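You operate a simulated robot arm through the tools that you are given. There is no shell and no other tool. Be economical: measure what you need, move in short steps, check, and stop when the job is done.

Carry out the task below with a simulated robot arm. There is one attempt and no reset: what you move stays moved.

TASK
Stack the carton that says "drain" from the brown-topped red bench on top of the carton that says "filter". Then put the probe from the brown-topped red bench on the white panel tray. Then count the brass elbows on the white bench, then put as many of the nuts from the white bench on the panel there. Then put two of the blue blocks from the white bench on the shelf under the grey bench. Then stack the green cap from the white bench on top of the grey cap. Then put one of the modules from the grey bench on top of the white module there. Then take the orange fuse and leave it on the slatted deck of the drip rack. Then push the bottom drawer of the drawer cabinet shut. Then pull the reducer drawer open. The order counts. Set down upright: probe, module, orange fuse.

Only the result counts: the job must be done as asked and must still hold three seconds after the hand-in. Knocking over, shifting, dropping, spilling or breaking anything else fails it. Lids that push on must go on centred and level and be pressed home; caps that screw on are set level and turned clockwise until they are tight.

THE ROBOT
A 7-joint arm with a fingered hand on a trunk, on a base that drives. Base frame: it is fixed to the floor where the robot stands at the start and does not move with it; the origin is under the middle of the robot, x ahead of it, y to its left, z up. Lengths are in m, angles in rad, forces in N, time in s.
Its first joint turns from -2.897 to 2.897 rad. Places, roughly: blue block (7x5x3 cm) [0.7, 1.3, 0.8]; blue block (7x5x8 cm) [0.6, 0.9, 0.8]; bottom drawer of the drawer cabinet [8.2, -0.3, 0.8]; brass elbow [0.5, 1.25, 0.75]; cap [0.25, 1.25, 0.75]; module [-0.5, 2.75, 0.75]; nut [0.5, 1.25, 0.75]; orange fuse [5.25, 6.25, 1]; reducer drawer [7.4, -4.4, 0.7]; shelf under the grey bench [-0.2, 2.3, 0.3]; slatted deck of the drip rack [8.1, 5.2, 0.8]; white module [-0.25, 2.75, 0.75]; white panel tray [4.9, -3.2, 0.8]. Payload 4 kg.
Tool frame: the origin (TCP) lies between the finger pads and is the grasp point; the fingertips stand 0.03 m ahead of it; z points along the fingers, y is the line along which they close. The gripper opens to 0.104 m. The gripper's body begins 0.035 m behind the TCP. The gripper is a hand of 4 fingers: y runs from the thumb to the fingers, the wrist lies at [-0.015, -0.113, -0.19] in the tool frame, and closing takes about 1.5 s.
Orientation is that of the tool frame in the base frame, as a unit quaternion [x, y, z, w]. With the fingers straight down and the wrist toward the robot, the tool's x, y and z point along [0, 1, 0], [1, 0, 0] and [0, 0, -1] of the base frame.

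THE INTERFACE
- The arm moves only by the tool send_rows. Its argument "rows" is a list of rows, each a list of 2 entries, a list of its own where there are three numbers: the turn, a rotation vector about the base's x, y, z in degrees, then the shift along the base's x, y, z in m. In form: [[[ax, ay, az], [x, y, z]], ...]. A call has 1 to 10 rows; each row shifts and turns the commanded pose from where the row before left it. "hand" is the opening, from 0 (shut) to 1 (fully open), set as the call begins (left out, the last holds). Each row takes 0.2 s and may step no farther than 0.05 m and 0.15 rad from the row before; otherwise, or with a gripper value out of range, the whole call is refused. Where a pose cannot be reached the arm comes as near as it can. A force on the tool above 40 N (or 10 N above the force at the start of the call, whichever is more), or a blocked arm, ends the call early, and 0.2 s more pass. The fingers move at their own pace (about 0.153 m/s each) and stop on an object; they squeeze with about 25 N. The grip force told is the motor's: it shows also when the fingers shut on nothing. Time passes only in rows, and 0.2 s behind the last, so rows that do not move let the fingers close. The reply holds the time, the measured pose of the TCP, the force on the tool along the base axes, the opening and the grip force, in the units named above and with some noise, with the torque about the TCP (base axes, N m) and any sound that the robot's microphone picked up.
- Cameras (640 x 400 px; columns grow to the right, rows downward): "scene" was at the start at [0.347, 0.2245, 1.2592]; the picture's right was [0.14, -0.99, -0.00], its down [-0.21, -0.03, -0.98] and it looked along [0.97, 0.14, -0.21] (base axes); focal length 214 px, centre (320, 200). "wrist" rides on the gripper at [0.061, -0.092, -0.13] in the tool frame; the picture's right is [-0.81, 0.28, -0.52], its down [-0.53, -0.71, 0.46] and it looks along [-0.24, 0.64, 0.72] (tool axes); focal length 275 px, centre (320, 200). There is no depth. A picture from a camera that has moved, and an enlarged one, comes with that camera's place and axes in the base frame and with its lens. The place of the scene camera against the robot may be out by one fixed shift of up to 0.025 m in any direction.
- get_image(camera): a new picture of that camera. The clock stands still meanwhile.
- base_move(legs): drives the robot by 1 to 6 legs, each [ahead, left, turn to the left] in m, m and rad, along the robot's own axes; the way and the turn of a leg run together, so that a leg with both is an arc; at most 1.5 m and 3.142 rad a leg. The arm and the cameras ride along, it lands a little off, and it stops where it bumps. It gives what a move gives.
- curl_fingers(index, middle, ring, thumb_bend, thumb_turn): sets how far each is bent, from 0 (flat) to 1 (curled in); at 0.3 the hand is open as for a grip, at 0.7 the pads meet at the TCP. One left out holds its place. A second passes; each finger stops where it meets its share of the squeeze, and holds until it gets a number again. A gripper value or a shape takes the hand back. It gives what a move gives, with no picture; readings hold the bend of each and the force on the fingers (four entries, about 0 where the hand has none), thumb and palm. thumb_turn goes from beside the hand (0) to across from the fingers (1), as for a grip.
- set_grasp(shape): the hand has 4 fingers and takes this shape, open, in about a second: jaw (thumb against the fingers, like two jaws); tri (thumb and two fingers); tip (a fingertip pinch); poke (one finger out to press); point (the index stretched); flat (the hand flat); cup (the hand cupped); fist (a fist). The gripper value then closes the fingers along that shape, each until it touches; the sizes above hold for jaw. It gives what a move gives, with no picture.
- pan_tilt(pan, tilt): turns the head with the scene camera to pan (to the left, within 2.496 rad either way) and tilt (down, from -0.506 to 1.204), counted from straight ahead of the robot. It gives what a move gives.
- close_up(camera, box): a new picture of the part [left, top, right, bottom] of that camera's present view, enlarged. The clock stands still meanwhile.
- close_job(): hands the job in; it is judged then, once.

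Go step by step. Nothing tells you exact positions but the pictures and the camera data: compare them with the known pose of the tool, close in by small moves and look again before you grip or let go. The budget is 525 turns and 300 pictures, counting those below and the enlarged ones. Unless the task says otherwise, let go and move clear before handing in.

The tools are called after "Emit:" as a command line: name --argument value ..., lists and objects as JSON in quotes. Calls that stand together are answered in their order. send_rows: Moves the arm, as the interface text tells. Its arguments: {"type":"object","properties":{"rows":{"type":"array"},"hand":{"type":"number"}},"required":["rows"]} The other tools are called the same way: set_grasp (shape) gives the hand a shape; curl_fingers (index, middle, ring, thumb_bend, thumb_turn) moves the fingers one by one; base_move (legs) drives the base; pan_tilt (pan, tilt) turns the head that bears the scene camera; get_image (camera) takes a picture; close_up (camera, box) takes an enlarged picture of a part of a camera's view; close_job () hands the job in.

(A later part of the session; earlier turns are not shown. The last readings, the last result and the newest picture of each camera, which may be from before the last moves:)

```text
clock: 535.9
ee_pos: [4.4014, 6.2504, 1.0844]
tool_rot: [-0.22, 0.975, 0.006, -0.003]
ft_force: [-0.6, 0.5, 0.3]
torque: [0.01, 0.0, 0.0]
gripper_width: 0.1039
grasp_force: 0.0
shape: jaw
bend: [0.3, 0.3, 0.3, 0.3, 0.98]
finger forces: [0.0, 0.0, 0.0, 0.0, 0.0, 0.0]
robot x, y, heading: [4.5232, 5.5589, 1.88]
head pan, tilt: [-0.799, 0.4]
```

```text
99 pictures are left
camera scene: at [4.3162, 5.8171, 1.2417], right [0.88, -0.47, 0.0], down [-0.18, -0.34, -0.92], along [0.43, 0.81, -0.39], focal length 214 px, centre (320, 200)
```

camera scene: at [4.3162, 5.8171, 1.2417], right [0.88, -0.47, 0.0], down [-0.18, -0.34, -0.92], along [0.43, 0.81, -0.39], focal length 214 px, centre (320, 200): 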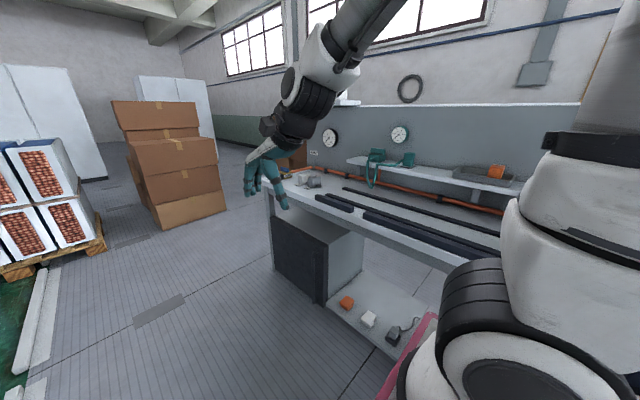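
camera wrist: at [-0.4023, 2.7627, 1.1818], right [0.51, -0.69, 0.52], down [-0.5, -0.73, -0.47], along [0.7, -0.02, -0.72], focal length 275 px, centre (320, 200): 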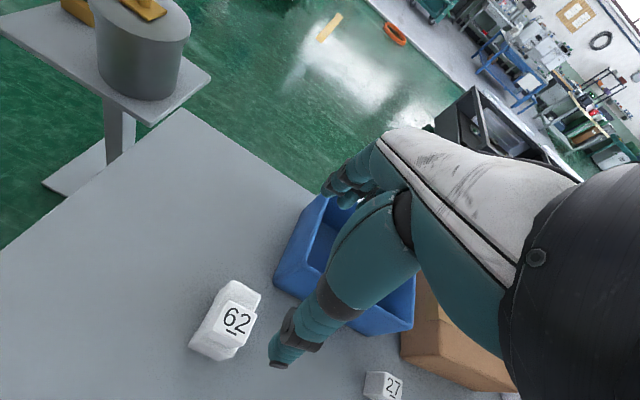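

Emit:
close_up --camera "scene" --box '[330, 120, 550, 240]'

Emit:
close_up --camera "scene" --box '[440, 145, 530, 215]'

```text
2.91 times, centred on (440, 180) of scene
camera zoom: at [4.3162, 5.8171, 1.2417], right [0.88, -0.47, 0.0], down [-0.18, -0.34, -0.92], along [0.43, 0.81, -0.39], focal length 624 px, centre (-29, 258)
```

zoom: 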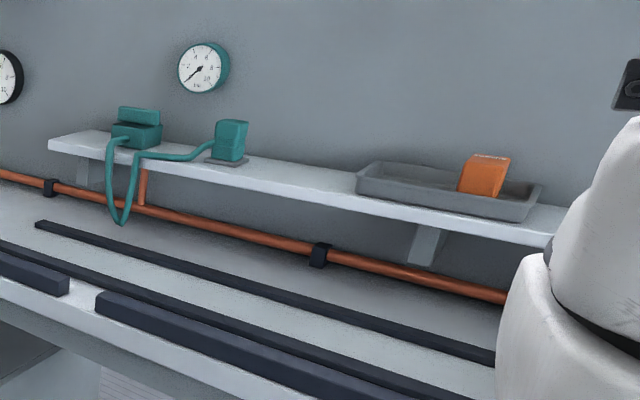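

```text
5.71 times, centred on (485, 180) of scene
camera zoom: at [4.3162, 5.8171, 1.2417], right [0.88, -0.47, 0.0], down [-0.18, -0.34, -0.92], along [0.43, 0.81, -0.39], focal length 1226 px, centre (-623, 314)
```

zoom: 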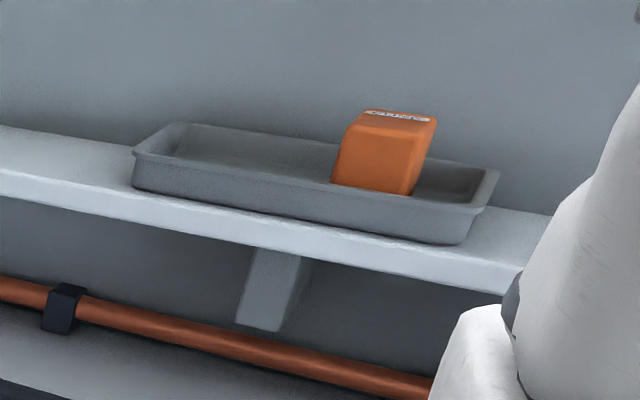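

The orange fuse stands in a grey tray on the wall shelf, about (5.25, 6.19, 1.03). I'll bring the hand over to the right and look with the wrist camera.

Emit:
send_rows --rows '[[[0, 0, 0], [0.045, -0.011, 0.015]], [[0, 0, 0], [0.045, -0.011, 0.015]], [[0, 0, 0], [0.045, -0.011, 0.015]], [[0, 0, 0], [0.045, -0.011, 0.015]], [[0, 0, 0], [0.045, -0.011, 0.015]], [[0, 0, 0], [0.045, -0.011, 0.015]], [[0, 0, 0], [0.045, -0.011, 0.015]], [[0, 0, 0], [0.045, -0.011, 0.015]], [[0, 0, 0], [0.045, -0.011, 0.015]], [[0, 0, 0], [0.045, -0.011, 0.015]]]'

Emit:
send_rows --rows '[[[0, 0, 0], [0.045, -0.011, 0]], [[0, 0, 0], [0.045, -0.011, 0]], [[0, 0, 0], [0, 0, 0]]]'

Emit:
get_image --camera "wrist"

```text
clock: 538.0
ee_pos: [4.8483, 6.1401, 1.2351]
tool_rot: [-0.222, 0.975, 0.006, -0.003]
ft_force: [0.3, -0.7, -0.4]
torque: [-0.01, -0.07, 0.01]
gripper_width: 0.1035
grasp_force: 0.1
shape: jaw
bend: [0.3, 0.3, 0.3, 0.3, 0.98]
finger forces: [0.0, 0.0, 0.1, 0.0, 0.0, 0.1]
robot x, y, heading: [4.5201, 5.5583, 1.885]
head pan, tilt: [-0.799, 0.4]
```

```text
clock: 538.9
ee_pos: [4.9389, 6.1176, 1.2355]
tool_rot: [-0.22, 0.975, 0.007, -0.003]
ft_force: [0.2, 0.6, -0.7]
torque: [-0.02, -0.03, -0.04]
gripper_width: 0.1036
grasp_force: 0.0
shape: jaw
bend: [0.3, 0.3, 0.3, 0.3, 0.98]
finger forces: [0.0, 0.0, 0.0, 0.1, 0.0, 0.0]
robot x, y, heading: [4.5252, 5.5564, 1.885]
head pan, tilt: [-0.799, 0.4]
```

```text
96 pictures are left
camera wrist: at [4.9223, 6.0082, 1.3646], right [0.62, 0.59, 0.52], down [0.78, -0.41, -0.47], along [-0.06, 0.69, -0.72], focal length 275 px, centre (320, 200)
```

wrist: 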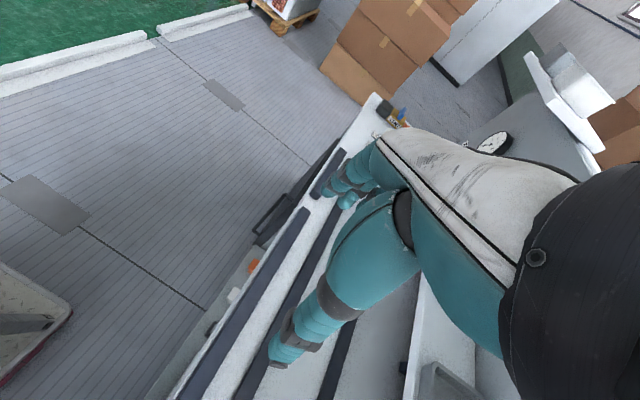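

Emit:
send_rows --rows '[[[0, 0, -8.3], [0, 0, 0]], [[0, 0, -8.3], [0, 0, 0]], [[0, 0, -8.3], [0, 0, 0]], [[0, 0, -8.3], [0, 0, 0]], [[0, 0, -8.3], [0, 0, 0]], [[0, 0, -8.3], [0, 0, 0]], [[0, 0, -8.3], [0, 0, 0]], [[0, 0, -8.3], [0, 0, 0]], [[0, 0, -8.3], [0, 0, 0]], [[0, 0, -8.3], [0, 0, 0]]]'

Emit:
send_rows --rows '[[[0, 0, -8.3], [0, 0, 0]], [[0, 0, -8.3], [0, 0, 0]], [[0, 0, -8.3], [0, 0, 0]], [[0, 0, -8.3], [0, 0, 0]], [[0, 0, -8.3], [0, 0, 0]], [[0, 0, -8.3], [0, 0, 0]], [[0, 0, -8.3], [0, 0, 0]], [[0, 0, -8.3], [0, 0, 0]], [[0, 0, -8.3], [0, 0, 0]], [[0, 0, -8.3], [0, 0, 0]]]'

Emit:
send_rows --rows '[[[0, 0, -7], [0, 0, 0]], [[0, 0, -7], [0, 0, 0]], [[2.5, -7.9, 0], [0, 0, 0]], [[2.5, -7.9, 0], [0, 0, 0]], [[2.5, -7.9, 0], [0, 0, 0]], [[0, 0, 0], [0, 0, 0]]]'

Emit:
get_image --camera "wrist"

```text
clock: 541.0
ee_pos: [4.9403, 6.1178, 1.235]
tool_rot: [0.482, 0.876, 0.007, 0.003]
ft_force: [0.3, -0.4, 0.2]
torque: [0.0, -0.01, 0.0]
gripper_width: 0.1038
grasp_force: 0.0
shape: jaw
bend: [0.3, 0.3, 0.3, 0.3, 0.98]
finger forces: [0.0, 0.1, 0.0, 0.0, 0.0, 0.1]
robot x, y, heading: [4.5243, 5.5578, 1.884]
head pan, tilt: [-0.799, 0.4]
```

```text
clock: 543.2
ee_pos: [4.9404, 6.1179, 1.2358]
tool_rot: [0.941, 0.337, 0.004, 0.006]
ft_force: [0.4, -0.2, 0.3]
torque: [0.04, 0.01, 0.01]
gripper_width: 0.1038
grasp_force: 0.1
shape: jaw
bend: [0.3, 0.3, 0.3, 0.3, 0.98]
finger forces: [0.1, 0.0, 0.0, 0.0, 0.0, 0.1]
robot x, y, heading: [4.5249, 5.556, 1.884]
head pan, tilt: [-0.799, 0.4]
```

```text
clock: 544.6
ee_pos: [4.9394, 6.1187, 1.2344]
tool_rot: [0.952, 0.213, 0.217, -0.012]
ft_force: [0.5, 0.1, -0.1]
torque: [0.01, -0.02, -0.02]
gripper_width: 0.1039
grasp_force: 0.0
shape: jaw
bend: [0.3, 0.3, 0.3, 0.3, 0.98]
finger forces: [0.1, 0.1, 0.0, 0.0, 0.0, 0.0]
robot x, y, heading: [4.5275, 5.5563, 1.885]
head pan, tilt: [-0.799, 0.4]
```

```text
95 pictures are left
camera wrist: at [4.8979, 6.2122, 1.3713], right [-0.76, -0.63, 0.15], down [-0.54, 0.49, -0.69], along [0.36, -0.6, -0.71], focal length 275 px, centre (320, 200)
```

wrist: 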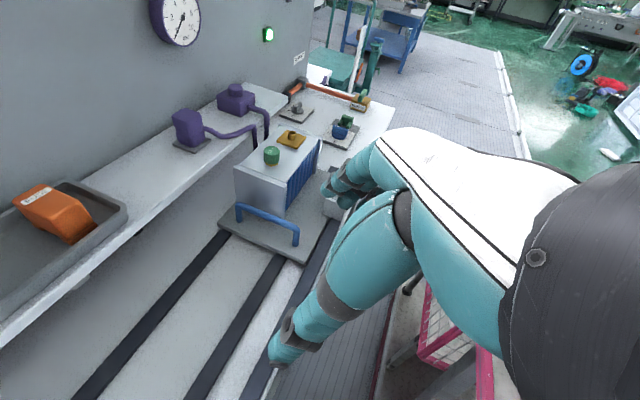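

Emit:
send_rows --rows '[[[0, 0, 0], [0.045, 0.015, 0]], [[0, 0, 0], [0.045, 0.015, 0]], [[0, 0, 0], [0.045, 0.015, 0]], [[0, 0, 0], [0.035, 0.015, 0]], [[0, 0, 0], [0, 0, 0]]]'

Emit:
get_image --camera "wrist"

```text
clock: 545.9
ee_pos: [5.1101, 6.1788, 1.2347]
tool_rot: [0.952, 0.214, 0.217, -0.012]
ft_force: [0.4, 0.0, 0.5]
torque: [-0.02, 0.03, -0.02]
gripper_width: 0.1038
grasp_force: 0.2
shape: jaw
bend: [0.3, 0.3, 0.3, 0.3, 0.98]
finger forces: [0.0, 0.0, 0.0, 0.1, 0.0, 0.0]
robot x, y, heading: [4.5198, 5.5547, 1.885]
head pan, tilt: [-0.799, 0.4]
```

```text
94 pictures are left
camera wrist: at [5.0679, 6.2728, 1.3726], right [-0.76, -0.63, 0.15], down [-0.54, 0.49, -0.69], along [0.36, -0.6, -0.71], focal length 275 px, centre (320, 200)
```

wrist: 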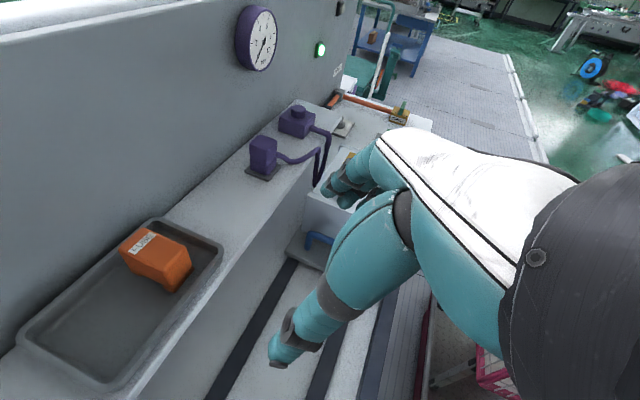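

Emit:
close_up --camera "wrist" --box '[20, 200, 240, 350]'

```text
2.67 times, centred on (130, 275) of wrist
camera zoom: at [5.0679, 6.2728, 1.3726], right [-0.76, -0.63, 0.15], down [-0.54, 0.49, -0.69], along [0.36, -0.6, -0.71], focal length 734 px, centre (827, 0)
```

zoom: 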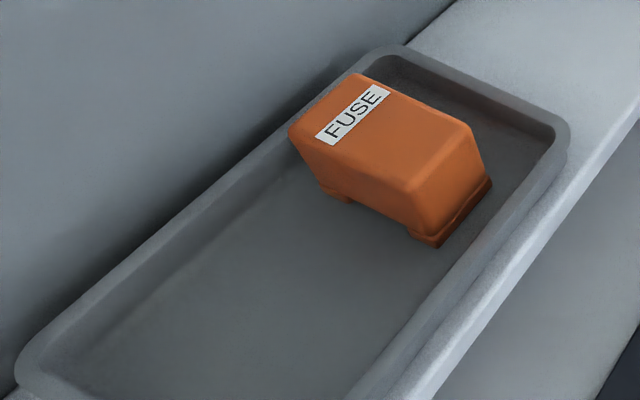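

Emit:
send_rows --rows '[[[3.8, 1.24, 0], [0, 0, 0]], [[0, 0, -6], [0, 0, 0]], [[0, 0, 0], [0, 0, 0]]]' --hand 0.7

Emit:
base_move --legs '[[0, -0.12, 0]]'

Emit:
get_image --camera "wrist"

```text
clock: 546.6
ee_pos: [5.1099, 6.1783, 1.2354]
tool_rot: [0.964, 0.155, 0.215, -0.033]
ft_force: [0.2, -0.2, -0.1]
torque: [-0.03, -0.01, -0.02]
gripper_width: 0.073
grasp_force: 0.0
shape: jaw
bend: [0.27, 0.37, 0.34, 0.58, 0.99]
finger forces: [0.0, 0.0, 0.1, 0.0, 0.0, 0.1]
robot x, y, heading: [4.5224, 5.5549, 1.882]
head pan, tilt: [-0.799, 0.4]
```

```text
clock: 547.9
ee_pos: [5.2279, 6.2141, 1.2356]
tool_rot: [0.964, 0.155, 0.215, -0.034]
ft_force: [-0.1, 1.0, -0.2]
torque: [0.01, 0.0, -0.02]
gripper_width: 0.0729
grasp_force: 0.0
shape: jaw
bend: [0.27, 0.37, 0.34, 0.58, 0.99]
finger forces: [0.1, 0.0, 0.0, 0.0, 0.1, 0.1]
robot x, y, heading: [4.6402, 5.5946, 1.884]
head pan, tilt: [-0.799, 0.4]
```

```text
92 pictures are left
camera wrist: at [5.1963, 6.3035, 1.379], right [-0.82, -0.56, 0.12], down [-0.5, 0.59, -0.64], along [0.29, -0.59, -0.76], focal length 275 px, centre (320, 200)
```

wrist: 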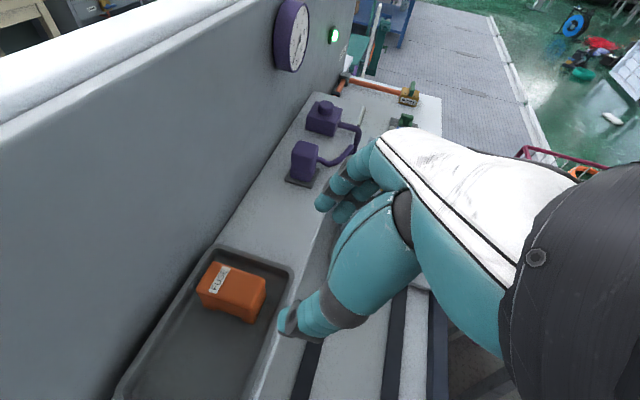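

Emit:
send_rows --rows '[[[0, 0, 0], [0.023, 0, -0.04]], [[0, 0, 0], [0.023, -0.001, -0.04]], [[0, 0, 0], [0.012, 0.003, -0.03]], [[0, 0, 0], [0.012, 0.003, -0.03]], [[0, 0, 0], [0, 0, 0]]]'

Emit:
get_image --camera "wrist"

```text
clock: 549.1
ee_pos: [5.2947, 6.2198, 1.0981]
tool_rot: [0.963, 0.156, 0.216, -0.034]
ft_force: [-1.0, -0.3, 0.2]
torque: [0.0, 0.01, 0.0]
gripper_width: 0.0731
grasp_force: 0.0
shape: jaw
bend: [0.27, 0.37, 0.34, 0.58, 0.99]
finger forces: [0.1, 0.1, 0.0, 0.0, 0.0, 0.0]
robot x, y, heading: [4.639, 5.5947, 1.884]
head pan, tilt: [-0.799, 0.4]
```

```text
91 pictures are left
camera wrist: at [5.2653, 6.3086, 1.2421], right [-0.82, -0.56, 0.12], down [-0.5, 0.59, -0.64], along [0.29, -0.59, -0.76], focal length 275 px, centre (320, 200)
```

wrist: 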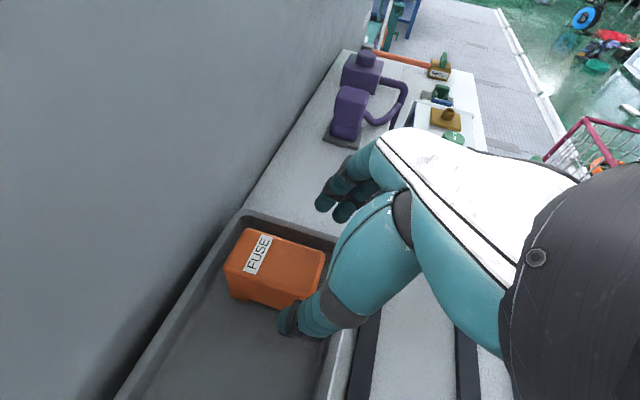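

Emit:
send_rows --rows '[[[0, 0, 0], [0.014, 0.002, -0.034]], [[0, 0, 0], [0.014, 0.002, -0.03]], [[0, 0, 0], [0, 0, 0]]]'

Emit:
get_image --camera "wrist"

```text
clock: 549.9
ee_pos: [5.3262, 6.2247, 1.0347]
tool_rot: [0.963, 0.155, 0.216, -0.034]
ft_force: [0.1, 0.2, 0.1]
torque: [-0.02, 0.01, 0.0]
gripper_width: 0.0732
grasp_force: 0.0
shape: jaw
bend: [0.27, 0.37, 0.34, 0.58, 0.99]
finger forces: [0.1, 0.0, 0.0, 0.0, 0.0, 0.0]
robot x, y, heading: [4.6393, 5.5968, 1.888]
head pan, tilt: [-0.799, 0.4]
```

```text
90 pictures are left
camera wrist: at [5.2951, 6.3138, 1.1769], right [-0.82, -0.56, 0.12], down [-0.5, 0.59, -0.64], along [0.29, -0.59, -0.76], focal length 275 px, centre (320, 200)
```

wrist: 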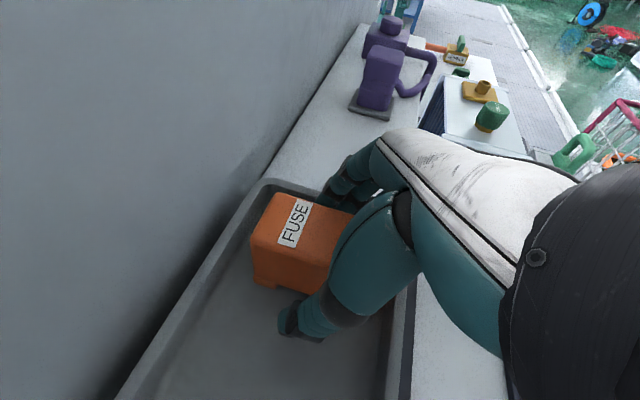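

Emit:
send_rows --rows '[[[0, 0, 0], [0.003, 0.001, -0.01]], [[0, 0, 0], [0, 0, 0]]]'

Emit:
send_rows --rows '[[[0, 0, 0], [0, 0, 0]], [[0, 0, 0], [0, 0, 0]], [[0, 0, 0], [0, 0, 0]], [[0, 0, 0], [0, 0, 0]], [[0, 0, 0], [0, 0, 0]], [[0, 0, 0], [0, 0, 0]]]' --hand 0.1

Emit:
get_image --camera "wrist"

```text
clock: 550.5
ee_pos: [5.3272, 6.2255, 1.0233]
tool_rot: [0.963, 0.155, 0.216, -0.035]
ft_force: [-0.5, -0.5, -1.0]
torque: [-0.01, 0.0, -0.02]
gripper_width: 0.0729
grasp_force: 0.0
shape: jaw
bend: [0.27, 0.37, 0.34, 0.58, 0.99]
finger forces: [0.0, 0.0, 0.0, 0.0, 0.0, 0.0]
robot x, y, heading: [4.6421, 5.5977, 1.886]
head pan, tilt: [-0.799, 0.4]
```

```text
clock: 551.9
ee_pos: [5.3291, 6.2251, 1.0226]
tool_rot: [0.963, 0.157, 0.215, -0.034]
ft_force: [0.3, 0.1, 0.4]
torque: [-0.04, 0.02, 0.03]
gripper_width: 0.0368
grasp_force: 24.5
shape: jaw
bend: [0.74, 0.52, 0.5, 0.73, 1.0]
finger forces: [13.7, 6.5, 3.2, 0.0, 23.3, 0.0]
robot x, y, heading: [4.6384, 5.5959, 1.882]
head pan, tilt: [-0.799, 0.4]
```

```text
89 pictures are left
camera wrist: at [5.2976, 6.3142, 1.1667], right [-0.82, -0.56, 0.12], down [-0.5, 0.59, -0.64], along [0.29, -0.59, -0.76], focal length 275 px, centre (320, 200)
```

wrist: 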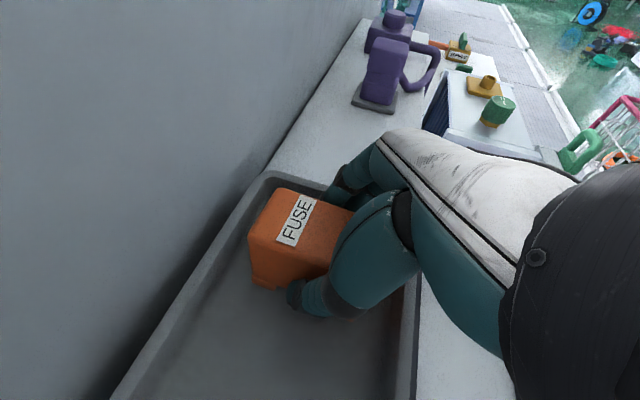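

Gripped at 37 mm. Lifting straight up and away from the wall.

Emit:
send_rows --rows '[[[0, 0, 0], [-0.002, 0, 0.015]], [[0, 0, 0], [-0.005, -0.001, 0.03]], [[0, 0, 0], [-0.01, -0.003, 0.04]], [[0, 0, 0], [-0.02, -0.006, 0.04]], [[0, 0, 0], [-0.03, -0.01, 0.035]], [[0, 0, 0], [0, 0, 0]]]'

Emit:
get_image --camera "wrist"

```text
clock: 553.3
ee_pos: [5.2595, 6.206, 1.1807]
tool_rot: [0.963, 0.156, 0.216, -0.034]
ft_force: [0.0, 0.0, 0.0]
torque: [0.0, 0.02, 0.0]
gripper_width: 0.0369
grasp_force: 25.3
shape: jaw
bend: [0.74, 0.52, 0.5, 0.73, 1.0]
finger forces: [13.7, 6.5, 3.2, 0.0, 23.3, 0.1]
robot x, y, heading: [4.6405, 5.5909, 1.877]
head pan, tilt: [-0.799, 0.4]
```

```text
88 pictures are left
camera wrist: at [5.2291, 6.2943, 1.3247], right [-0.82, -0.56, 0.12], down [-0.5, 0.59, -0.64], along [0.29, -0.59, -0.76], focal length 275 px, centre (320, 200)
```

wrist: 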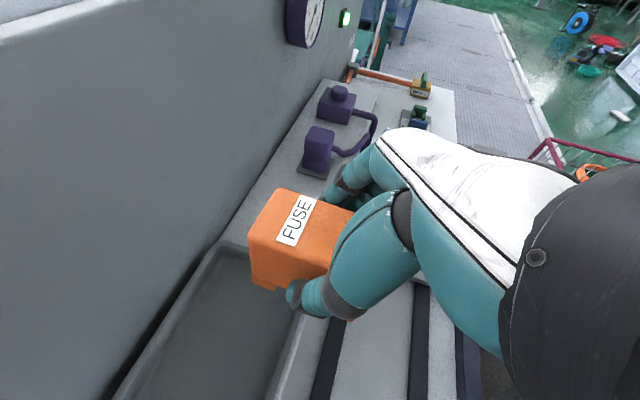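

Emit:
send_rows --rows '[[[0, 0, 0], [-0.045, -0.015, 0.01]], [[0, 0, 0], [-0.045, -0.015, 0.01]], [[0, 0, 0], [-0.045, -0.013, 0.01]], [[0, 0, 8], [-0.045, 0.015, 0]], [[0, 0, 8], [-0.045, 0.015, 0]], [[0, 0, 8], [-0.045, 0.015, 0]], [[0, 0, 8], [-0.045, 0.015, 0]], [[0, 0, 8], [-0.045, 0.015, 0]], [[0, 0, 8], [-0.04, 0.025, 0]], [[0, 0, 8], [-0.04, 0.025, 0]]]'

Emit:
send_rows --rows '[[[0, 0, 8], [-0.04, 0.028, 0]], [[0, 0, 8], [-0.04, 0.028, 0]], [[0, 0, 8], [-0.04, 0.028, 0]], [[0, 0, 0], [-0.03, 0.035, 0]], [[0, 0, 0], [-0.02, 0.04, 0]], [[0, 0, 0], [0, 0, 0]]]'

Emit:
pan_tilt --pan -2.3 --tilt 0.2

Emit:
get_image --camera "scene"

```text
clock: 555.5
ee_pos: [4.821, 6.2864, 1.2126]
tool_rot: [0.778, 0.59, 0.174, -0.132]
ft_force: [0.1, -0.2, -2.0]
torque: [-0.01, -0.02, 0.01]
gripper_width: 0.0366
grasp_force: 24.9
shape: jaw
bend: [0.74, 0.52, 0.5, 0.73, 1.0]
finger forces: [13.7, 6.5, 3.2, 0.0, 23.4, 0.0]
robot x, y, heading: [4.6406, 5.5947, 1.884]
head pan, tilt: [-0.799, 0.4]
```

```text
clock: 556.9
ee_pos: [4.6491, 6.4457, 1.2108]
tool_rot: [0.638, 0.738, 0.144, -0.164]
ft_force: [-1.4, 0.4, -0.9]
torque: [-0.01, 0.04, 0.0]
gripper_width: 0.0366
grasp_force: 25.3
shape: jaw
bend: [0.74, 0.52, 0.5, 0.73, 1.0]
finger forces: [13.8, 6.5, 3.2, 0.0, 23.4, 0.0]
robot x, y, heading: [4.6408, 5.5933, 1.882]
head pan, tilt: [-0.799, 0.4]
```

```text
clock: 558.5
ee_pos: [4.6495, 6.4468, 1.2106]
tool_rot: [0.638, 0.738, 0.144, -0.164]
ft_force: [-0.2, 0.5, -1.5]
torque: [0.0, 0.01, -0.05]
gripper_width: 0.0367
grasp_force: 24.6
shape: jaw
bend: [0.74, 0.52, 0.5, 0.73, 1.0]
finger forces: [13.9, 6.5, 3.2, 0.0, 23.4, 0.0]
robot x, y, heading: [4.6399, 5.5959, 1.885]
head pan, tilt: [-2.3, 0.201]
```

```text
87 pictures are left
camera scene: at [4.4741, 5.7353, 1.2602], right [-0.4, -0.91, 0.0], down [-0.18, 0.08, -0.98], along [0.9, -0.4, -0.2], focal length 214 px, centre (320, 200)
```

scene: 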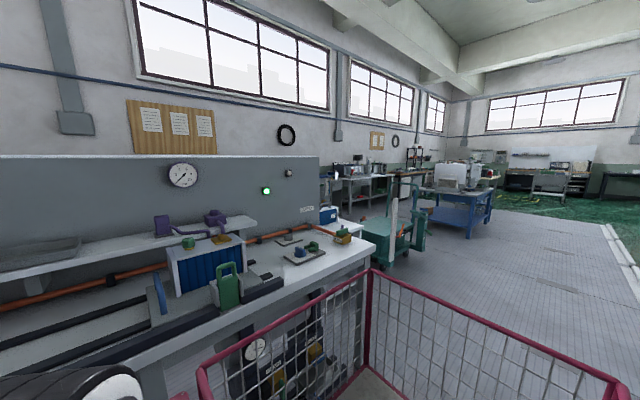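

The drip rack is against the back wall behind the blue table; the way in is between the blue table and the white-topped table. I'll reverse along the aisle, then turn in.

Emit:
base_move --legs '[[0, 0.06, 0], [-1.45, 0, 0], [-1.45, 0, 0], [-1.45, 0, 0], [-0.95, 0, 0]]'

Emit:
pan_tilt --pan -1.57 --tilt 0.5

Emit:
get_image --camera "scene"

```text
clock: 584.5
ee_pos: [6.2444, 1.3764, 1.2119]
tool_rot: [0.633, 0.743, 0.142, -0.165]
ft_force: [0.1, 0.4, -1.4]
torque: [-0.03, -0.03, 0.01]
gripper_width: 0.0366
grasp_force: 25.1
shape: jaw
bend: [0.74, 0.52, 0.5, 0.73, 1.0]
finger forces: [13.8, 6.6, 3.1, 0.0, 23.4, 0.0]
robot x, y, heading: [6.2427, 0.5275, 1.889]
head pan, tilt: [-2.3, 0.201]
```

```text
clock: 585.6
ee_pos: [6.2437, 1.3758, 1.2115]
tool_rot: [0.633, 0.743, 0.142, -0.166]
ft_force: [0.5, 0.3, -1.9]
torque: [-0.03, 0.01, 0.02]
gripper_width: 0.0368
grasp_force: 24.8
shape: jaw
bend: [0.74, 0.52, 0.5, 0.73, 1.0]
finger forces: [13.8, 6.5, 3.2, 0.1, 23.4, 0.0]
robot x, y, heading: [6.2452, 0.5288, 1.901]
head pan, tilt: [-1.571, 0.499]
```

```text
86 pictures are left
camera scene: at [6.0784, 0.7292, 1.2326], right [0.32, -0.95, 0.0], down [-0.45, -0.15, -0.88], along [0.83, 0.28, -0.48], focal length 214 px, centre (320, 200)
```

scene: 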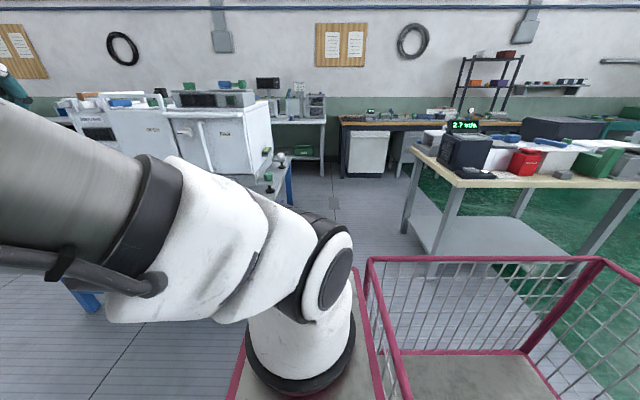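

Emit:
base_move --legs '[[0, 0, -1.58]]'

Emit:
pan_tilt --pan 0.1 --tilt 0.5

Emit:
get_image --camera "scene"

```text
clock: 589.9
ee_pos: [7.0957, 0.5098, 1.2104]
tool_rot: [0.973, 0.069, 0.218, -0.015]
ft_force: [0.5, -0.2, -1.4]
torque: [0.01, 0.01, 0.0]
gripper_width: 0.0366
grasp_force: 25.2
shape: jaw
bend: [0.74, 0.52, 0.5, 0.73, 1.0]
finger forces: [13.8, 6.5, 3.1, 0.0, 23.6, 0.1]
robot x, y, heading: [6.2433, 0.5292, 0.307]
head pan, tilt: [-1.571, 0.499]
```

```text
clock: 591.6
ee_pos: [7.0956, 0.5103, 1.2112]
tool_rot: [0.974, 0.069, 0.217, -0.015]
ft_force: [0.3, 0.3, -2.3]
torque: [-0.03, -0.02, 0.01]
gripper_width: 0.0368
grasp_force: 24.9
shape: jaw
bend: [0.74, 0.52, 0.5, 0.73, 1.0]
finger forces: [14.0, 6.5, 3.1, 0.0, 23.5, 0.0]
robot x, y, heading: [6.2465, 0.5224, 0.309]
head pan, tilt: [0.099, 0.499]
```

```text
85 pictures are left
camera scene: at [6.5101, 0.836, 1.2325], right [0.4, -0.92, 0.0], down [-0.44, -0.19, -0.88], along [0.81, 0.35, -0.48], focal length 214 px, centre (320, 200)
```

scene: 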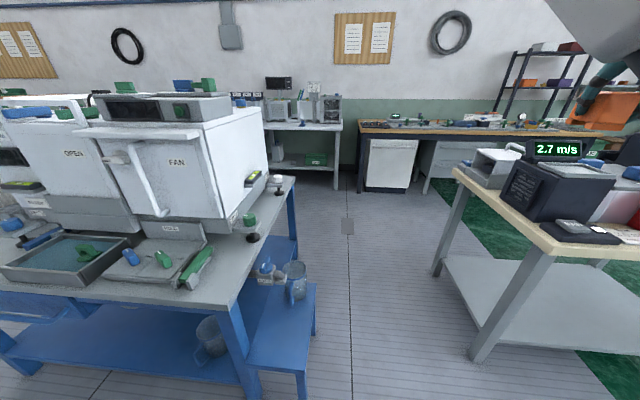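

Emit:
send_rows --rows '[[[0, 0, 0], [-0.01, 0.02, 0.03]], [[0, 0, 0], [-0.01, 0.02, 0.03]], [[0, 0, 0], [-0.01, 0.02, 0.01]], [[0, 0, 0], [0, 0, 0]]]'

Emit:
base_move --legs '[[0, -0.09, 0.008], [0.6, 0, 0]]'

Emit:
pan_tilt --pan 0.0 --tilt 1.1

Emit:
get_image --camera "scene"

```text
clock: 592.6
ee_pos: [7.0633, 0.569, 1.2806]
tool_rot: [0.974, 0.069, 0.217, -0.015]
ft_force: [0.1, 0.9, -2.2]
torque: [-0.02, 0.01, 0.02]
gripper_width: 0.0366
grasp_force: 24.3
shape: jaw
bend: [0.74, 0.52, 0.5, 0.73, 1.0]
finger forces: [13.8, 6.6, 3.2, 0.1, 23.5, 0.1]
robot x, y, heading: [6.24, 0.5281, 0.309]
head pan, tilt: [0.099, 0.499]
```

```text
clock: 596.6
ee_pos: [7.6546, 0.6829, 1.2816]
tool_rot: [0.973, 0.076, 0.217, -0.016]
ft_force: [0.2, 0.6, -0.9]
torque: [0.03, 0.01, -0.03]
gripper_width: 0.0367
grasp_force: 25.4
shape: jaw
bend: [0.74, 0.52, 0.5, 0.73, 1.0]
finger forces: [13.9, 6.4, 3.2, 0.0, 23.4, 0.1]
robot x, y, heading: [6.8368, 0.6229, 0.323]
head pan, tilt: [0.099, 0.499]
```

```text
clock: 597.6
ee_pos: [7.6545, 0.6826, 1.2803]
tool_rot: [0.973, 0.076, 0.219, -0.017]
ft_force: [-0.4, 0.3, -1.6]
torque: [0.03, 0.0, 0.02]
gripper_width: 0.0369
grasp_force: 25.3
shape: jaw
bend: [0.74, 0.52, 0.5, 0.73, 1.0]
finger forces: [13.9, 6.4, 3.2, 0.0, 23.5, 0.0]
robot x, y, heading: [6.8404, 0.627, 0.323]
head pan, tilt: [0.0, 1.1]
```

```text
84 pictures are left
camera scene: at [7.0737, 0.9237, 1.1849], right [0.32, -0.95, 0.0], down [-0.84, -0.28, -0.45], along [0.43, 0.14, -0.89], focal length 214 px, centre (320, 200)
```

scene: 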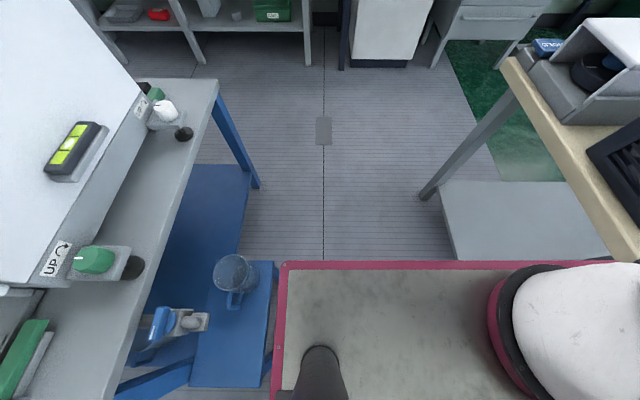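

Emit:
base_move --legs '[[0, 0.02, 0], [0.5, 0, 0]]'

Emit:
get_image --camera "scene"

```text
clock: 601.0
ee_pos: [8.1194, 0.8681, 1.281]
tool_rot: [0.973, 0.08, 0.217, -0.017]
ft_force: [0.8, 0.3, -1.2]
torque: [0.01, 0.04, 0.03]
gripper_width: 0.0366
grasp_force: 25.2
shape: jaw
bend: [0.74, 0.52, 0.5, 0.73, 1.0]
finger forces: [14.0, 6.5, 3.2, 0.1, 23.5, 0.1]
robot x, y, heading: [7.3006, 0.8043, 0.333]
head pan, tilt: [0.0, 1.1]
```

```text
83 pictures are left
camera scene: at [7.5368, 1.1044, 1.1848], right [0.33, -0.95, 0.0], down [-0.84, -0.29, -0.45], along [0.43, 0.15, -0.89], focal length 214 px, centre (320, 200)
```

scene: 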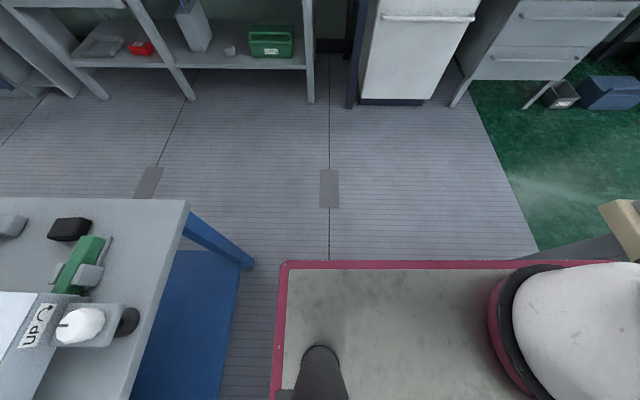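

Emit:
base_move --legs '[[1.17, 0.02, -0.01]]'

Emit:
pan_tilt --pan 1.2 --tilt 0.4

Emit:
get_image --camera "scene"

```text
clock: 606.9
ee_pos: [9.2088, 1.2695, 1.2816]
tool_rot: [0.973, 0.081, 0.217, -0.018]
ft_force: [-0.3, 0.3, -1.4]
torque: [0.0, 0.0, -0.01]
gripper_width: 0.0369
grasp_force: 25.1
shape: jaw
bend: [0.74, 0.52, 0.5, 0.73, 1.0]
finger forces: [14.0, 6.5, 3.1, 0.0, 23.5, 0.1]
robot x, y, heading: [8.3923, 1.2045, 0.335]
head pan, tilt: [0.0, 1.1]
```

```text
clock: 608.3
ee_pos: [9.208, 1.2693, 1.2822]
tool_rot: [0.972, 0.082, 0.218, -0.018]
ft_force: [0.0, -0.5, -1.4]
torque: [0.03, -0.03, 0.04]
gripper_width: 0.0367
grasp_force: 24.7
shape: jaw
bend: [0.74, 0.52, 0.5, 0.73, 1.0]
finger forces: [14.0, 6.5, 3.2, 0.0, 23.5, 0.0]
robot x, y, heading: [8.3907, 1.204, 0.336]
head pan, tilt: [1.201, 0.4]
```

```text
82 pictures are left
camera scene: at [8.5698, 1.5761, 1.2416], right [1.0, -0.04, 0.0], down [-0.01, -0.39, -0.92], along [0.03, 0.92, -0.39], focal length 214 px, centre (320, 200)
```

scene: 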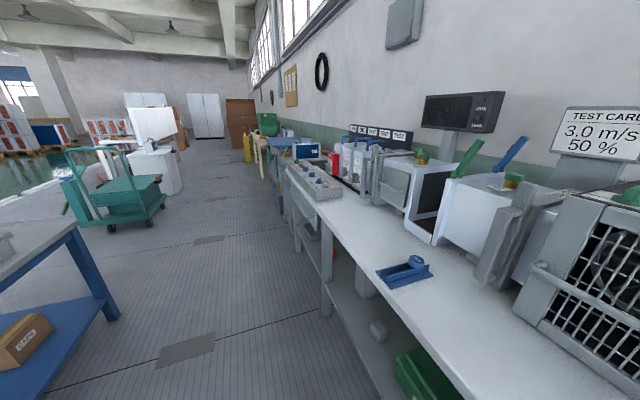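

Emit:
base_move --legs '[[0, 0, 1.55], [1.4, 0, 0], [1.2, 0, 0]]'

Emit:
pan_tilt --pan -0.6 --tilt 0.4

Emit:
get_image --camera "scene"

```text
clock: 624.7
ee_pos: [7.4889, 4.4879, 1.2818]
tool_rot: [0.628, 0.747, 0.141, -0.168]
ft_force: [0.1, 0.9, -0.4]
torque: [-0.04, 0.01, 0.03]
gripper_width: 0.0368
grasp_force: 24.9
shape: jaw
bend: [0.74, 0.52, 0.5, 0.73, 1.0]
finger forces: [14.0, 6.5, 3.1, 0.0, 23.5, 0.1]
robot x, y, heading: [7.5574, 3.6705, 1.908]
head pan, tilt: [1.201, 0.4]
```

```text
clock: 626.5
ee_pos: [7.4883, 4.4881, 1.2813]
tool_rot: [0.628, 0.747, 0.142, -0.166]
ft_force: [0.9, 0.1, -2.0]
torque: [-0.06, 0.02, 0.0]
gripper_width: 0.0365
grasp_force: 25.2
shape: jaw
bend: [0.74, 0.52, 0.5, 0.73, 1.0]
finger forces: [14.0, 6.5, 3.1, 0.0, 23.5, 0.1]
robot x, y, heading: [7.5606, 3.6686, 1.914]
head pan, tilt: [-0.6, 0.4]
```

```text
81 pictures are left
camera scene: at [7.3288, 3.9306, 1.2417], right [0.97, -0.26, 0.0], down [-0.1, -0.38, -0.92], along [0.24, 0.89, -0.39], focal length 214 px, centre (320, 200)
```

scene: 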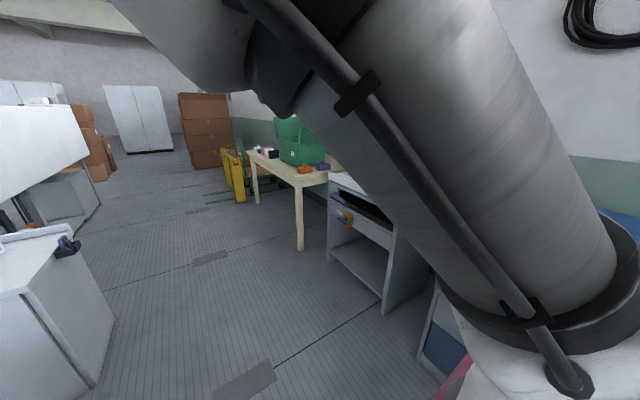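

Emit:
base_move --legs '[[0.5, 0, -0.02], [0.45, -0.1, 0]]'

Emit:
pan_tilt --pan -1.25 --tilt 0.5

Emit:
get_image --camera "scene"

```text
clock: 631.9
ee_pos: [7.2789, 5.436, 1.2817]
tool_rot: [0.631, 0.745, 0.141, -0.166]
ft_force: [-0.8, -0.8, -1.2]
torque: [0.01, 0.0, 0.0]
gripper_width: 0.0366
grasp_force: 24.9
shape: jaw
bend: [0.74, 0.52, 0.5, 0.73, 1.0]
finger forces: [13.9, 6.4, 3.1, 0.0, 23.5, 0.1]
robot x, y, heading: [7.3397, 4.6187, 1.899]
head pan, tilt: [-0.6, 0.4]
```

```text
clock: 632.9
ee_pos: [7.279, 5.436, 1.2818]
tool_rot: [0.63, 0.745, 0.141, -0.167]
ft_force: [-0.9, -0.9, -1.6]
torque: [0.01, 0.01, 0.01]
gripper_width: 0.0367
grasp_force: 25.2
shape: jaw
bend: [0.74, 0.52, 0.5, 0.73, 1.0]
finger forces: [13.9, 6.5, 3.1, 0.0, 23.5, 0.1]
robot x, y, heading: [7.3459, 4.6157, 1.899]
head pan, tilt: [-1.25, 0.499]
```

```text
80 pictures are left
camera scene: at [7.1623, 4.846, 1.2326], right [0.61, -0.79, 0.0], down [-0.38, -0.29, -0.88], along [0.7, 0.53, -0.48], focal length 214 px, centre (320, 200)
```

scene: 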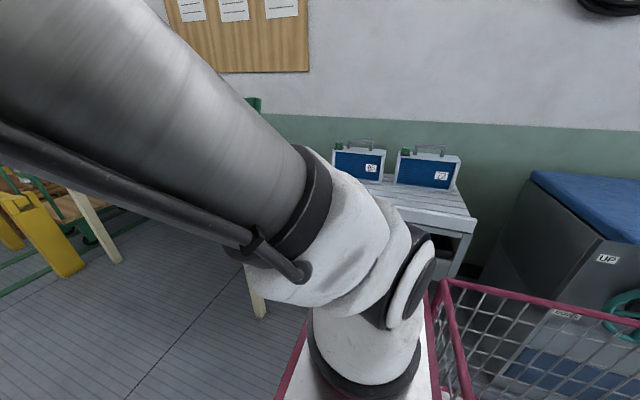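

Emit:
send_rows --rows '[[[0, 0, -6], [0.0396, -0.0243, 0]], [[0, 0, -6], [0.0396, -0.0243, 0]], [[0, 0, -6], [0.0396, -0.0243, 0]], [[0, 0, -6], [0.0396, -0.0243, 0]], [[0, 0, -6], [0.0396, -0.0243, 0]], [[0, 0, -6], [0.0396, -0.0243, 0]], [[0, 0, -6], [0.0396, -0.0243, 0]], [[0, 0, -6], [0.0396, -0.0243, 0]], [[0, 0, -6], [0.0396, -0.0243, 0]], [[0, 0, -6], [0.0396, -0.0243, 0]]]'

Emit:
send_rows --rows '[[[0, 0, -6], [0.0396, -0.0243, 0]], [[0, 0, -6], [0.0396, -0.0243, -0.01]], [[0, 0, -6], [0.0396, -0.0243, -0.01]], [[0, 0, -3], [0.0396, -0.0243, -0.01]], [[0, 0, 0], [0, 0, -0.04]], [[0, 0, 0], [0, 0, -0.04]], [[0, 0, 0], [0, 0, 0]]]'

Emit:
get_image --camera "wrist"

```text
clock: 635.1
ee_pos: [7.6726, 5.1945, 1.2829]
tool_rot: [0.919, 0.329, 0.207, -0.073]
ft_force: [0.6, 0.0, -1.9]
torque: [-0.02, -0.01, 0.01]
gripper_width: 0.0369
grasp_force: 25.6
shape: jaw
bend: [0.74, 0.52, 0.5, 0.73, 1.0]
finger forces: [14.1, 6.5, 3.2, 0.0, 23.7, 0.0]
robot x, y, heading: [7.3396, 4.617, 1.905]
head pan, tilt: [-1.25, 0.499]
```

```text
clock: 636.7
ee_pos: [7.8334, 5.0951, 1.1703]
tool_rot: [0.963, 0.156, 0.216, -0.034]
ft_force: [0.5, 0.1, -1.8]
torque: [-0.05, 0.02, 0.0]
gripper_width: 0.0369
grasp_force: 24.9
shape: jaw
bend: [0.74, 0.52, 0.5, 0.73, 1.0]
finger forces: [14.1, 6.5, 3.2, 0.0, 23.8, 0.1]
robot x, y, heading: [7.3432, 4.6179, 1.907]
head pan, tilt: [-1.25, 0.499]
```

```text
79 pictures are left
camera wrist: at [7.8026, 5.1836, 1.3143], right [-0.82, -0.56, 0.12], down [-0.5, 0.58, -0.64], along [0.29, -0.58, -0.76], focal length 275 px, centre (320, 200)
```

wrist: 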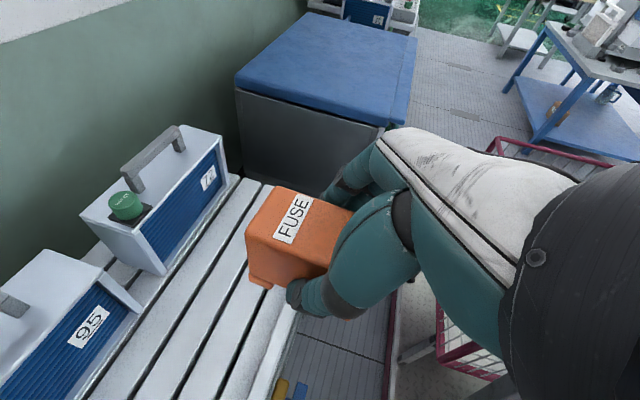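

Emit:
send_rows --rows '[[[0, 0, 0], [0.038, -0.01, -0.02]], [[0, 0, 0], [0.038, -0.01, -0.02]], [[0, 0, 0], [0.038, -0.01, -0.02]], [[0, 0, 0], [0.037, -0.01, -0.02]], [[0, 0, 0], [0, 0, -0.05]], [[0, 0, 0], [0, 0, -0.05]], [[0, 0, 0], [0, 0, -0.04]], [[0, 0, 0], [0, 0, 0]]]'

Emit:
get_image --camera "wrist"

```text
clock: 638.5
ee_pos: [7.9887, 5.0564, 0.9493]
tool_rot: [0.963, 0.157, 0.215, -0.034]
ft_force: [-0.3, -0.2, -1.1]
torque: [-0.01, 0.01, -0.01]
gripper_width: 0.037
grasp_force: 25.2
shape: jaw
bend: [0.74, 0.52, 0.5, 0.73, 1.0]
finger forces: [14.0, 6.4, 3.0, 0.0, 23.6, 0.0]
robot x, y, heading: [7.3435, 4.6169, 1.9]
head pan, tilt: [-1.25, 0.499]
```

```text
78 pictures are left
camera wrist: at [7.9577, 5.1441, 1.0931], right [-0.82, -0.56, 0.12], down [-0.5, 0.58, -0.64], along [0.29, -0.58, -0.76], focal length 275 px, centre (320, 200)
```

wrist: 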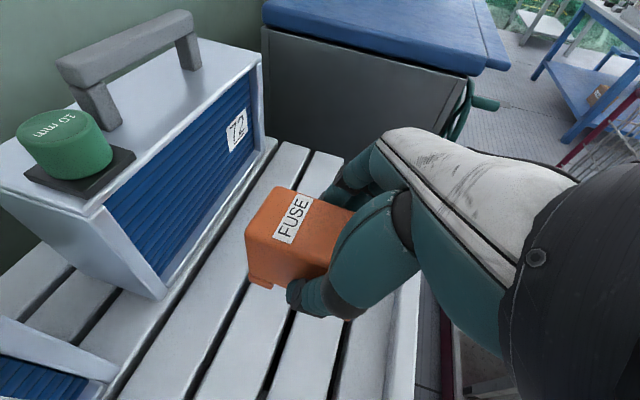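

Emit:
send_rows --rows '[[[0, 0, 0], [0, 0, -0.04]], [[0, 0, 0], [0, 0, -0.02]], [[0, 0, 0], [0, 0, -0.01]], [[0, 0, 0], [0, 0, -0.007]], [[0, 0, 0], [0, 0, 0]]]'

Emit:
get_image --camera "wrist"

```text
clock: 639.7
ee_pos: [7.9843, 5.0546, 0.8742]
tool_rot: [0.963, 0.157, 0.215, -0.035]
ft_force: [-0.5, -0.3, -1.0]
torque: [-0.01, 0.0, -0.02]
gripper_width: 0.0367
grasp_force: 25.4
shape: jaw
bend: [0.74, 0.52, 0.5, 0.73, 1.0]
finger forces: [14.0, 6.4, 3.2, 0.0, 23.6, 0.1]
robot x, y, heading: [7.3401, 4.6179, 1.9]
head pan, tilt: [-1.25, 0.499]
```

```text
77 pictures are left
camera wrist: at [7.954, 5.1429, 1.0181], right [-0.82, -0.56, 0.12], down [-0.5, 0.58, -0.64], along [0.29, -0.58, -0.76], focal length 275 px, centre (320, 200)
```

wrist: 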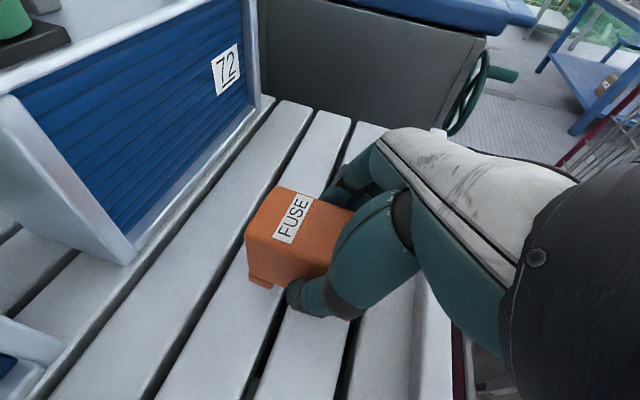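

Emit:
send_rows --rows '[[[0, 0, 0], [0, 0, -0.007]], [[0, 0, 0], [0, 0, -0.007]], [[0, 0, 0], [0, 0, -0.005]], [[0, 0, 0], [0, 0, 0]]]'

```text
clock: 640.7
ee_pos: [7.9838, 5.0553, 0.8549]
tool_rot: [0.963, 0.158, 0.215, -0.034]
ft_force: [0.4, 0.5, -1.7]
torque: [-0.02, 0.03, 0.03]
gripper_width: 0.0368
grasp_force: 25.0
shape: jaw
bend: [0.74, 0.52, 0.5, 0.73, 1.0]
finger forces: [14.0, 6.4, 3.1, 0.1, 23.5, 0.1]
robot x, y, heading: [7.3413, 4.6138, 1.898]
head pan, tilt: [-1.25, 0.499]
```

Emit:
send_rows --rows '[[[0, 0, 0], [0, 0, -0.005]], [[0, 0, 0], [0, 0, -0.004]], [[0, 0, 0], [0, 0, -0.003]], [[0, 0, 0], [0, 0, 0]]]'

Emit:
get_image --camera "wrist"

```text
clock: 641.7
ee_pos: [7.9855, 5.0545, 0.8458]
tool_rot: [0.963, 0.157, 0.218, -0.034]
ft_force: [-4.9, 1.4, 26.1]
torque: [0.01, -0.18, 0.15]
gripper_width: 0.0385
grasp_force: 25.2
shape: jaw
bend: [0.74, 0.52, 0.51, 0.73, 1.0]
finger forces: [15.4, 7.2, 3.2, 0.1, 28.9, 0.0]
robot x, y, heading: [7.3433, 4.6167, 1.901]
head pan, tilt: [-1.25, 0.499]
```

```text
76 pictures are left
camera wrist: at [7.954, 5.1433, 0.9889], right [-0.82, -0.56, 0.12], down [-0.5, 0.58, -0.64], along [0.29, -0.58, -0.76], focal length 275 px, centre (320, 200)
```

wrist: 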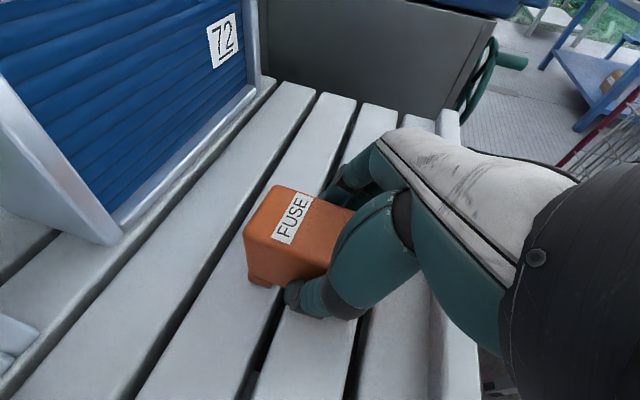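

Emit:
send_rows --rows '[[[0, 0, 0], [0, 0, 0.0025]], [[0, 0, 0], [0, 0, 0]]]'

Emit:
send_rows --rows '[[[0, 0, 0], [0, 0, 0]], [[0, 0, 0], [0, 0, 0]], [[0, 0, 0], [0, 0, 0]], [[0, 0, 0], [0, 0, 0]], [[0, 0, 0], [0, 0, 0]], [[0, 0, 0], [0, 0, 0]]]' --hand 0.9

Emit:
send_rows --rows '[[[0, 0, 0], [-0.012, -0.004, 0.027]], [[0, 0, 0], [-0.018, -0.006, 0.04]], [[0, 0, 0], [-0.018, -0.006, 0.04]], [[0, 0, 0], [-0.018, -0.006, 0.04]], [[0, 0, 0], [-0.018, -0.006, 0.04]], [[0, 0, 0], [-0.018, -0.006, 0.04]], [[0, 0, 0], [0, 0, 0]]]'

Emit:
get_image --camera "wrist"

```text
clock: 642.3
ee_pos: [7.9857, 5.056, 0.8457]
tool_rot: [0.963, 0.156, 0.215, -0.035]
ft_force: [1.6, 0.8, 11.4]
torque: [-0.1, -0.2, 0.11]
gripper_width: 0.0384
grasp_force: 25.0
shape: jaw
bend: [0.74, 0.52, 0.51, 0.73, 1.0]
finger forces: [15.7, 7.3, 3.2, 0.0, 26.1, 0.0]
robot x, y, heading: [7.3432, 4.6182, 1.907]
head pan, tilt: [-1.25, 0.499]
```

```text
clock: 643.7
ee_pos: [7.9851, 5.0547, 0.8452]
tool_rot: [0.963, 0.157, 0.215, -0.034]
ft_force: [-0.2, -0.5, 1.2]
torque: [0.01, -0.01, -0.01]
gripper_width: 0.0935
grasp_force: 0.1
shape: jaw
bend: [0.29, 0.32, 0.3, 0.35, 0.98]
finger forces: [0.1, 0.0, 0.1, 0.0, 0.1, 0.0]
robot x, y, heading: [7.3429, 4.6139, 1.903]
head pan, tilt: [-1.25, 0.499]
```

```text
clock: 645.3
ee_pos: [7.8833, 5.0194, 1.0724]
tool_rot: [0.963, 0.157, 0.215, -0.034]
ft_force: [0.2, -0.3, 0.2]
torque: [-0.01, 0.02, -0.02]
gripper_width: 0.0934
grasp_force: 0.0
shape: jaw
bend: [0.29, 0.32, 0.3, 0.35, 0.98]
finger forces: [0.1, 0.1, 0.1, 0.1, 0.1, 0.0]
robot x, y, heading: [7.3431, 4.6124, 1.9]
head pan, tilt: [-1.25, 0.499]
```

```text
75 pictures are left
camera wrist: at [7.8526, 5.1078, 1.2161], right [-0.82, -0.56, 0.12], down [-0.5, 0.58, -0.64], along [0.29, -0.58, -0.76], focal length 275 px, centre (320, 200)
```

wrist: 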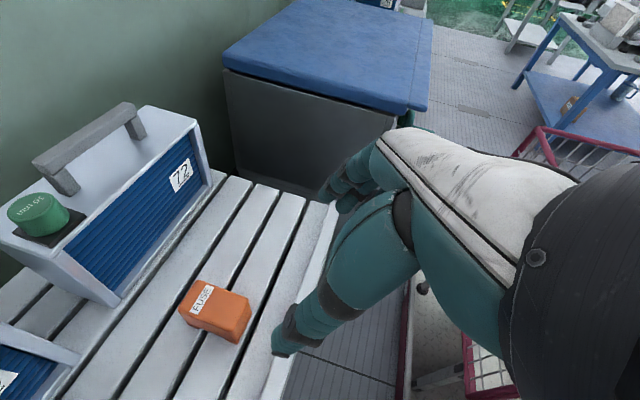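

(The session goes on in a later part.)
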